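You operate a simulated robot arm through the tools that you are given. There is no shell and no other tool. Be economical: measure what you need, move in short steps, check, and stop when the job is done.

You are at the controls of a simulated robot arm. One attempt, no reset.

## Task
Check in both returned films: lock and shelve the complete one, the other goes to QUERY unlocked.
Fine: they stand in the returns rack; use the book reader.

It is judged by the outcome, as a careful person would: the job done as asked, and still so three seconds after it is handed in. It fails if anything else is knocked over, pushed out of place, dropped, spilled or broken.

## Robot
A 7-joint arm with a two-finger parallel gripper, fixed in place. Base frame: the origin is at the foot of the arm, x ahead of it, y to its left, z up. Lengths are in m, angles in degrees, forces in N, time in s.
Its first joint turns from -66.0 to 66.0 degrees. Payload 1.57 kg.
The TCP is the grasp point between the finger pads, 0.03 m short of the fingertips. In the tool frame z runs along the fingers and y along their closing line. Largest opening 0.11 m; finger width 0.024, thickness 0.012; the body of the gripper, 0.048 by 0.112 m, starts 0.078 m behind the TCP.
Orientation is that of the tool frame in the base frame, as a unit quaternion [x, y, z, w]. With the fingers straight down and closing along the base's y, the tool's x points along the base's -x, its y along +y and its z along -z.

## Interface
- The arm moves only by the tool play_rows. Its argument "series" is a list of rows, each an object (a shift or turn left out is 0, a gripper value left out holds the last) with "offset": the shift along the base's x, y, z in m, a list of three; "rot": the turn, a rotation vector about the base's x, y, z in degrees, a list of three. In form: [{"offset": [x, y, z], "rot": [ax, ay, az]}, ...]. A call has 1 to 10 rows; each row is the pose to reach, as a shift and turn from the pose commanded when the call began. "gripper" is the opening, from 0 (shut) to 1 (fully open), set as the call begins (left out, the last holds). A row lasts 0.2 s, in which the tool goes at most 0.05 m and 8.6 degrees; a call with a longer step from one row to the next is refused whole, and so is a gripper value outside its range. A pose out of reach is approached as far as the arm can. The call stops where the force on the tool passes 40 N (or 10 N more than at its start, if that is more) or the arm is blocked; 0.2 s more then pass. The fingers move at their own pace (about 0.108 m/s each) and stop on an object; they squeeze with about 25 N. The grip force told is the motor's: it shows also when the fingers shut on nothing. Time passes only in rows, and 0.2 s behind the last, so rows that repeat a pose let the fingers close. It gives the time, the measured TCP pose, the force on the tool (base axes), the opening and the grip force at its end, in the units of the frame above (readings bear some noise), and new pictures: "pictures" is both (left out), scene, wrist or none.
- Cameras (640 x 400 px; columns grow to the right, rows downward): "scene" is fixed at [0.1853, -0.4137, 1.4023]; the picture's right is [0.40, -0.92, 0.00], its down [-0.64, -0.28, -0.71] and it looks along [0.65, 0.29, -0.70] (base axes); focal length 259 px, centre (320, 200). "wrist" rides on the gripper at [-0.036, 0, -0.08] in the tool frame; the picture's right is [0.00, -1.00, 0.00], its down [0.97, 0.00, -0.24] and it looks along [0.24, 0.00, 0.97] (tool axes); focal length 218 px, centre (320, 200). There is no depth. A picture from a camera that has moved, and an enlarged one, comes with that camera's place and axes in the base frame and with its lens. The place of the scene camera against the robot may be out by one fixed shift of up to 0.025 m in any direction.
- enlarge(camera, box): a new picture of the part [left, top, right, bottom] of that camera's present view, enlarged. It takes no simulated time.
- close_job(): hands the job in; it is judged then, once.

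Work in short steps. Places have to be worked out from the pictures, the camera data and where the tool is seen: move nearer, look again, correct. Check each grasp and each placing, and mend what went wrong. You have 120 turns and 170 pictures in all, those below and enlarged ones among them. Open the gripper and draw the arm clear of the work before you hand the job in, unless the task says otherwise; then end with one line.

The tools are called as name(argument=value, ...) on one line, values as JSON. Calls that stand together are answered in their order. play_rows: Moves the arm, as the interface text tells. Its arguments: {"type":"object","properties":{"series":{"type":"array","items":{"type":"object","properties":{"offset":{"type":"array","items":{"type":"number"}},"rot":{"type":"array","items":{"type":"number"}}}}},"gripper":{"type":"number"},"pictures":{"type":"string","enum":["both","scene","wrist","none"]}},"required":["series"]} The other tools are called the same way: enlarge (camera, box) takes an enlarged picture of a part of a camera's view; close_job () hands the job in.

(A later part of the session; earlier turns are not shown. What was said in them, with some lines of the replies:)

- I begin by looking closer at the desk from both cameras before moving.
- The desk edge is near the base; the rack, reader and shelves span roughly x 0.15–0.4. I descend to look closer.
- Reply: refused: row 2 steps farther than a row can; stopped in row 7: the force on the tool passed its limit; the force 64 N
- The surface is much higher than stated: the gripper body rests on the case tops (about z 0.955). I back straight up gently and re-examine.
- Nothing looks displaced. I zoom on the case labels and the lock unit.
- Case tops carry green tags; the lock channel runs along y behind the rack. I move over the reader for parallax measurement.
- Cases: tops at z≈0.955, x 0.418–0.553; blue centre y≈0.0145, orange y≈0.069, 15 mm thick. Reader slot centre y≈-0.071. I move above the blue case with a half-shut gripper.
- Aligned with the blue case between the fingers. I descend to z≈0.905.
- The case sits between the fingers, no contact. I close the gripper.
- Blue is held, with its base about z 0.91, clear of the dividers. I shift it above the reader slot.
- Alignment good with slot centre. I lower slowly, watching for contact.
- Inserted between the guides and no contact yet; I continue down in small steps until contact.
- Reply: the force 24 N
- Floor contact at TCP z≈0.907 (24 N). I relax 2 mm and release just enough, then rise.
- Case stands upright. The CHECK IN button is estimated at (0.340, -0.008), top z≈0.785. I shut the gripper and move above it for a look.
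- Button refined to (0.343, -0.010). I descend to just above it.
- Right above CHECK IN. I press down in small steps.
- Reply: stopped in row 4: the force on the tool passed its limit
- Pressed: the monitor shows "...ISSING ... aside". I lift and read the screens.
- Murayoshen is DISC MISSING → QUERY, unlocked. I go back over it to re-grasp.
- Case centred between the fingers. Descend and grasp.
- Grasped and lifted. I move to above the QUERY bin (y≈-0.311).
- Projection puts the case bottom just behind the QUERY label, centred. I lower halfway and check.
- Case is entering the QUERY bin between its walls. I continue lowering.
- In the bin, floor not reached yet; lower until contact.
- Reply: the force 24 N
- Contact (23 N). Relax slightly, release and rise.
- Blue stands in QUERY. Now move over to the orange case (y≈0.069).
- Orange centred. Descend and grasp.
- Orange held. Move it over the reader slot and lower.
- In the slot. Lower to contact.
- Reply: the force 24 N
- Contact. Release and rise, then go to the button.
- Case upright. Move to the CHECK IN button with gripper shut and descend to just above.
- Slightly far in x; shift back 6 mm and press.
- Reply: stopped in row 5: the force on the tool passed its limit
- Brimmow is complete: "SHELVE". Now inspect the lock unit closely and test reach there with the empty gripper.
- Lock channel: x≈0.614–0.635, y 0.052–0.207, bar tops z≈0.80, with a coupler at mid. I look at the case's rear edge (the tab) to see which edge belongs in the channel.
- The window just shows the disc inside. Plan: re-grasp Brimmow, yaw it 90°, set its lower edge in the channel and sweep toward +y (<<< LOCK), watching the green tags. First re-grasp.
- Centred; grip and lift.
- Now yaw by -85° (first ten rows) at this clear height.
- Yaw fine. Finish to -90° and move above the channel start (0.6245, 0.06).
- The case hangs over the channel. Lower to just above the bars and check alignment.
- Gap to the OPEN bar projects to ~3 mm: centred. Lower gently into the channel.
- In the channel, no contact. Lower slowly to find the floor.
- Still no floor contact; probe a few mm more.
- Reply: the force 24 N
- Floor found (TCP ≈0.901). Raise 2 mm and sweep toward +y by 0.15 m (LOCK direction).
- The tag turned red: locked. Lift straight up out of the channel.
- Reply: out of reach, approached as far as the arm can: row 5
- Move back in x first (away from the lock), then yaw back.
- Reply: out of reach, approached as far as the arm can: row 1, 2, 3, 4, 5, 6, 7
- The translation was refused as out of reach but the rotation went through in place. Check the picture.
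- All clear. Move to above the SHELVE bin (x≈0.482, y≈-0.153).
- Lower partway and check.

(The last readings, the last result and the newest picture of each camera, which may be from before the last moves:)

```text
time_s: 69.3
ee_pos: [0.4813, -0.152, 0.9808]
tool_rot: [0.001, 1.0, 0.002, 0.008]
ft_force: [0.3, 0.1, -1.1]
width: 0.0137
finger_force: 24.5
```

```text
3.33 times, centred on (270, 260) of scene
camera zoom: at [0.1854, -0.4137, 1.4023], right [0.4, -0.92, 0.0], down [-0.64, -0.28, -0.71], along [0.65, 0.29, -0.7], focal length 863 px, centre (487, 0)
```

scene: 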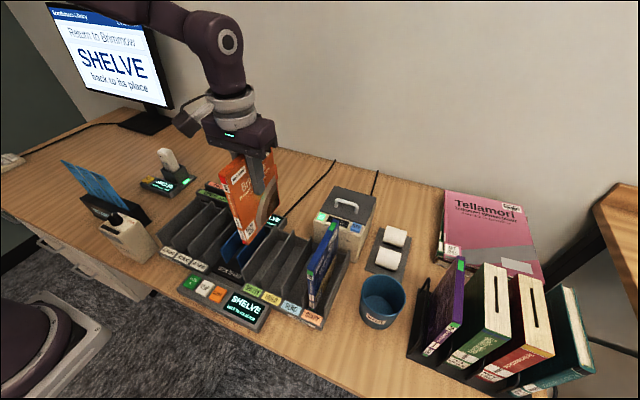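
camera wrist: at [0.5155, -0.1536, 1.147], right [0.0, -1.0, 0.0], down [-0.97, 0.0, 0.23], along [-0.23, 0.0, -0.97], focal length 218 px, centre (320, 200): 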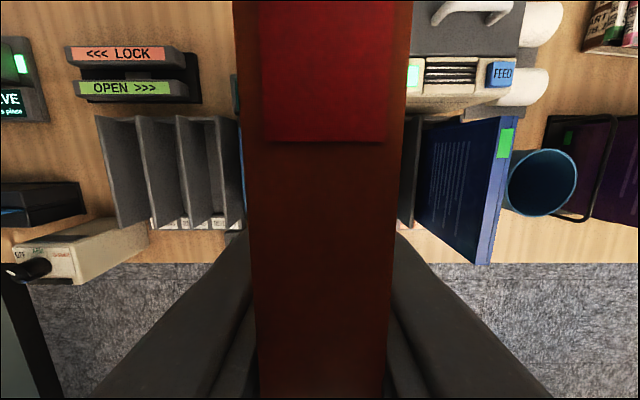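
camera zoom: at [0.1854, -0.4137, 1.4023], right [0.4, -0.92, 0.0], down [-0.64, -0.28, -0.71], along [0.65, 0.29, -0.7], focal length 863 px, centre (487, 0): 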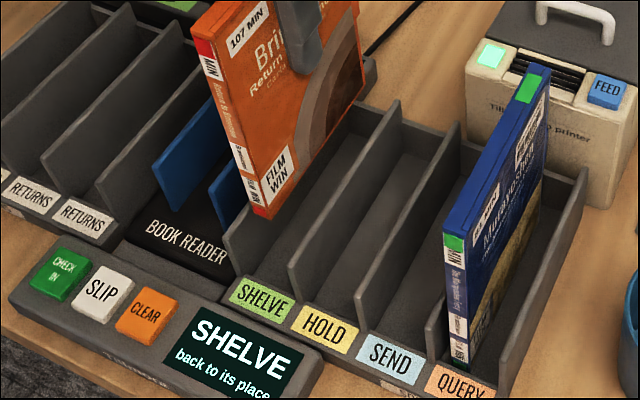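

Aligned with the SHELVE bin. Continue lowering.

play_rows(series=[{"offset": [0, 0, -0.025]}, {"offset": [0, 0, -0.05]}, {"offset": [0, 0, -0.064]}, {"offset": [0, 0, -0.069]}, {"offset": [0, 0, -0.073]}], pictures="none")

enlarge(camera="scene", box=[220, 200, 320, 320])

```text
time_s: 70.5
ee_pos: [0.4812, -0.152, 0.9072]
tool_rot: [0.001, 1.0, 0.001, 0.008]
ft_force: [0.2, 0.1, -0.8]
width: 0.014
finger_force: 24.8
```

```text
3.33 times, centred on (270, 260) of scene
camera zoom: at [0.1854, -0.4137, 1.4023], right [0.4, -0.92, 0.0], down [-0.64, -0.28, -0.71], along [0.65, 0.29, -0.7], focal length 863 px, centre (487, 0)
```

zoom: 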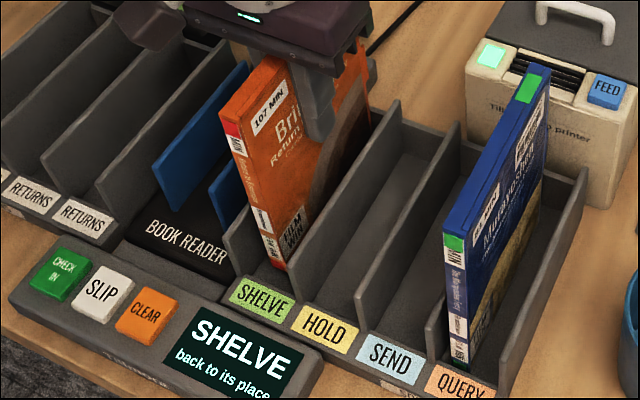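

In the bin; probe to floor.

play_rows(series=[{"offset": [0, 0, -0.003]}, {"offset": [0, 0, -0.005]}, {"offset": [0, 0, -0.007]}], pictures="none")

```text
time_s: 71.3
ee_pos: [0.4819, -0.152, 0.8998]
tool_rot: [0.002, 1.0, 0.001, 0.008]
ft_force: [0.0, 0.5, -0.7]
width: 0.014
finger_force: 25.4
```

play_rows(series=[{"offset": [0, 0, -0.002]}, {"offset": [0, 0, -0.004]}, {"offset": [0, 0, -0.005]}], pictures="none")

```text
time_s: 72.1
ee_pos: [0.4811, -0.1522, 0.8954]
tool_rot: [0.001, 1.0, 0.001, 0.008]
ft_force: [0.3, -1.1, -0.9]
width: 0.014
finger_force: 25.0
```

play_rows(series=[{"offset": [0, 0, -0.002]}, {"offset": [0, 0, -0.004]}, {"offset": [0, 0, -0.006]}], pictures="none")

enlarge(camera="scene", box=[220, 200, 320, 320])

```text
time_s: 72.9
ee_pos: [0.4813, -0.1533, 0.8911]
tool_rot: [0.001, 1.0, 0.001, 0.009]
ft_force: [3.0, 3.1, 23.7]
width: 0.0144
finger_force: 25.2
```

```text
3.33 times, centred on (270, 260) of scene
camera zoom: at [0.1851, -0.4136, 1.4024], right [0.4, -0.92, 0.0], down [-0.64, -0.28, -0.71], along [0.65, 0.29, -0.7], focal length 863 px, centre (487, 0)
```

zoom: 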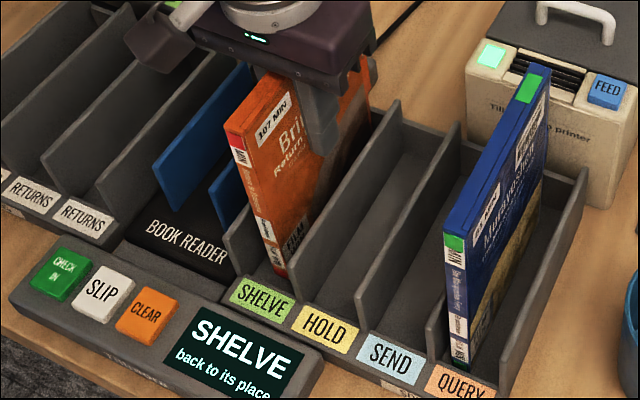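

Floor reached. Relax, then open only slightly (bin walls near) before rising.

play_rows(series=[{"offset": [0, 0, 0.002]}, {"offset": [0, 0, 0.002]}], pictures="none")

play_rows(series=[{"offset": [0, 0, 0]}, {"offset": [0, 0, 0]}, {"offset": [0, 0, 0.02]}, {"offset": [0, 0, 0.05]}, {"offset": [0, 0, 0.09]}, {"offset": [0, 0, 0.13]}, {"offset": [0, 0, 0.17]}], gripper=0.21)

enlarge(camera="scene", box=[200, 180, 360, 330])

```text
time_s: 73.5
ee_pos: [0.4811, -0.1523, 0.8912]
tool_rot: [0.001, 1.0, 0.001, 0.007]
ft_force: [-0.2, 0.3, -1.8]
width: 0.0142
finger_force: 24.1
```

```text
time_s: 75.1
ee_pos: [0.4842, -0.1516, 1.0624]
tool_rot: [0.001, 1.0, 0.001, 0.008]
ft_force: [-0.2, 0.7, 0.9]
width: 0.0231
finger_force: 0.0
camera wrist: at [0.5186, -0.1519, 1.1436], right [0.0, -1.0, 0.0], down [-0.97, 0.0, 0.23], along [-0.23, 0.0, -0.97], focal length 218 px, centre (320, 200)
```

scene: 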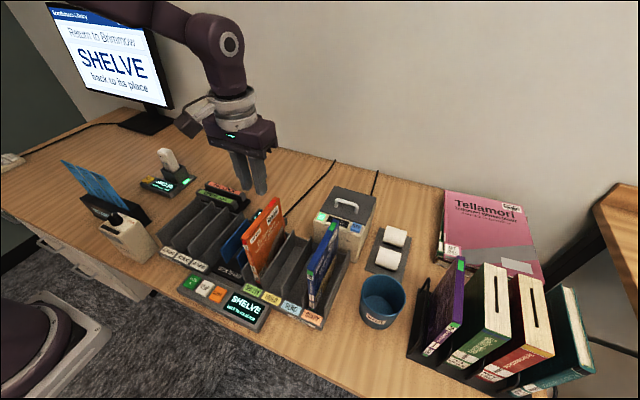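
wrist: 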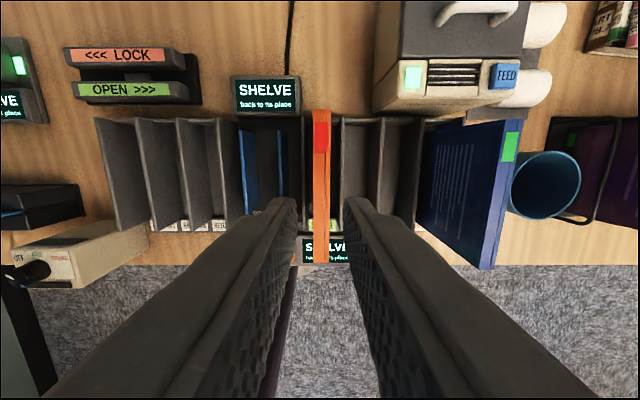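

```text
2.67 times, centred on (280, 255) of scene
camera zoom: at [0.1853, -0.4137, 1.4023], right [0.4, -0.92, 0.0], down [-0.64, -0.28, -0.71], along [0.65, 0.29, -0.7], focal length 690 px, centre (427, 53)
```

zoom: 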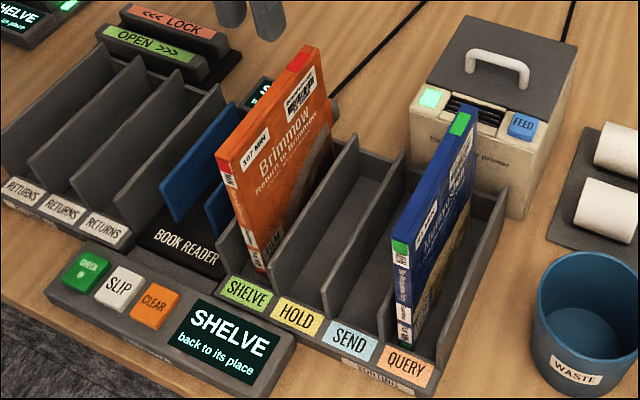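

Brimmow stands locked (red) in SHELVE, Murayoshen unlocked (green) in QUERY. Open fully and retreat upward.

play_rows(series=[{"offset": [0, 0.02, 0.04]}, {"offset": [0, 0.06, 0.06]}, {"offset": [0, 0.1, 0.08]}, {"offset": [0, 0.14, 0.1]}, {"offset": [0, 0.18, 0.11]}], gripper=1.0)

enlarge(camera="scene", box=[140, 140, 360, 340])

```text
time_s: 76.3
ee_pos: [0.4831, 0.0282, 1.1722]
tool_rot: [0.001, 1.0, 0.001, 0.008]
ft_force: [0.1, 0.5, -0.2]
width: 0.11
finger_force: 0.0
camera wrist: at [0.5177, 0.0285, 1.2529], right [0.0, -1.0, 0.0], down [-0.97, 0.0, 0.23], along [-0.23, 0.0, -0.97], focal length 218 px, centre (320, 200)
```

scene: 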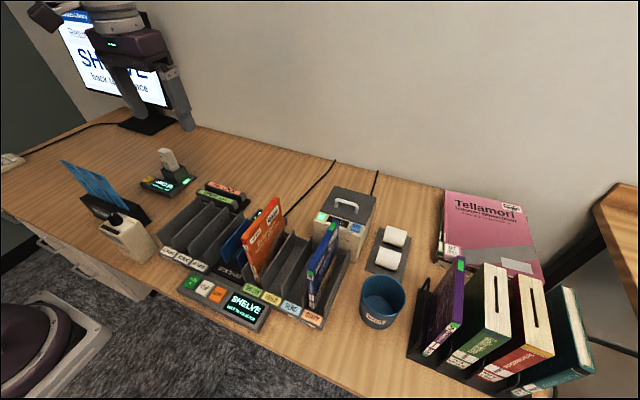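
wrist: 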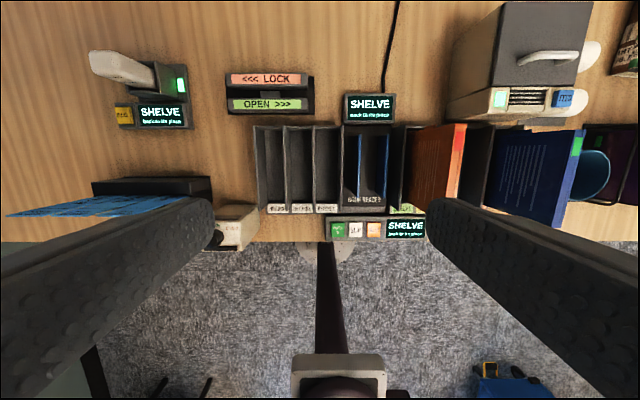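

```text
2.00 times, centred on (250, 240) of scene
camera zoom: at [0.1853, -0.4137, 1.4023], right [0.4, -0.92, 0.0], down [-0.64, -0.28, -0.71], along [0.65, 0.29, -0.7], focal length 518 px, centre (460, 120)
```

zoom: 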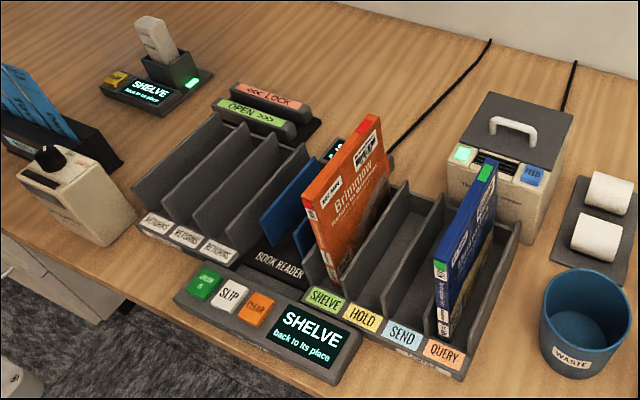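

Everything is in place, the arm is clear; handing in.

close_job()

```text
The job is handed in.
```

Both films are checked in on the book reader: "Return to Brimmow" is complete and is now locked (tag red) in SHELVE, and "The Murayoshen Ferry" showed DISC MISSING, so it stands unlocked (tag green) in QUERY.
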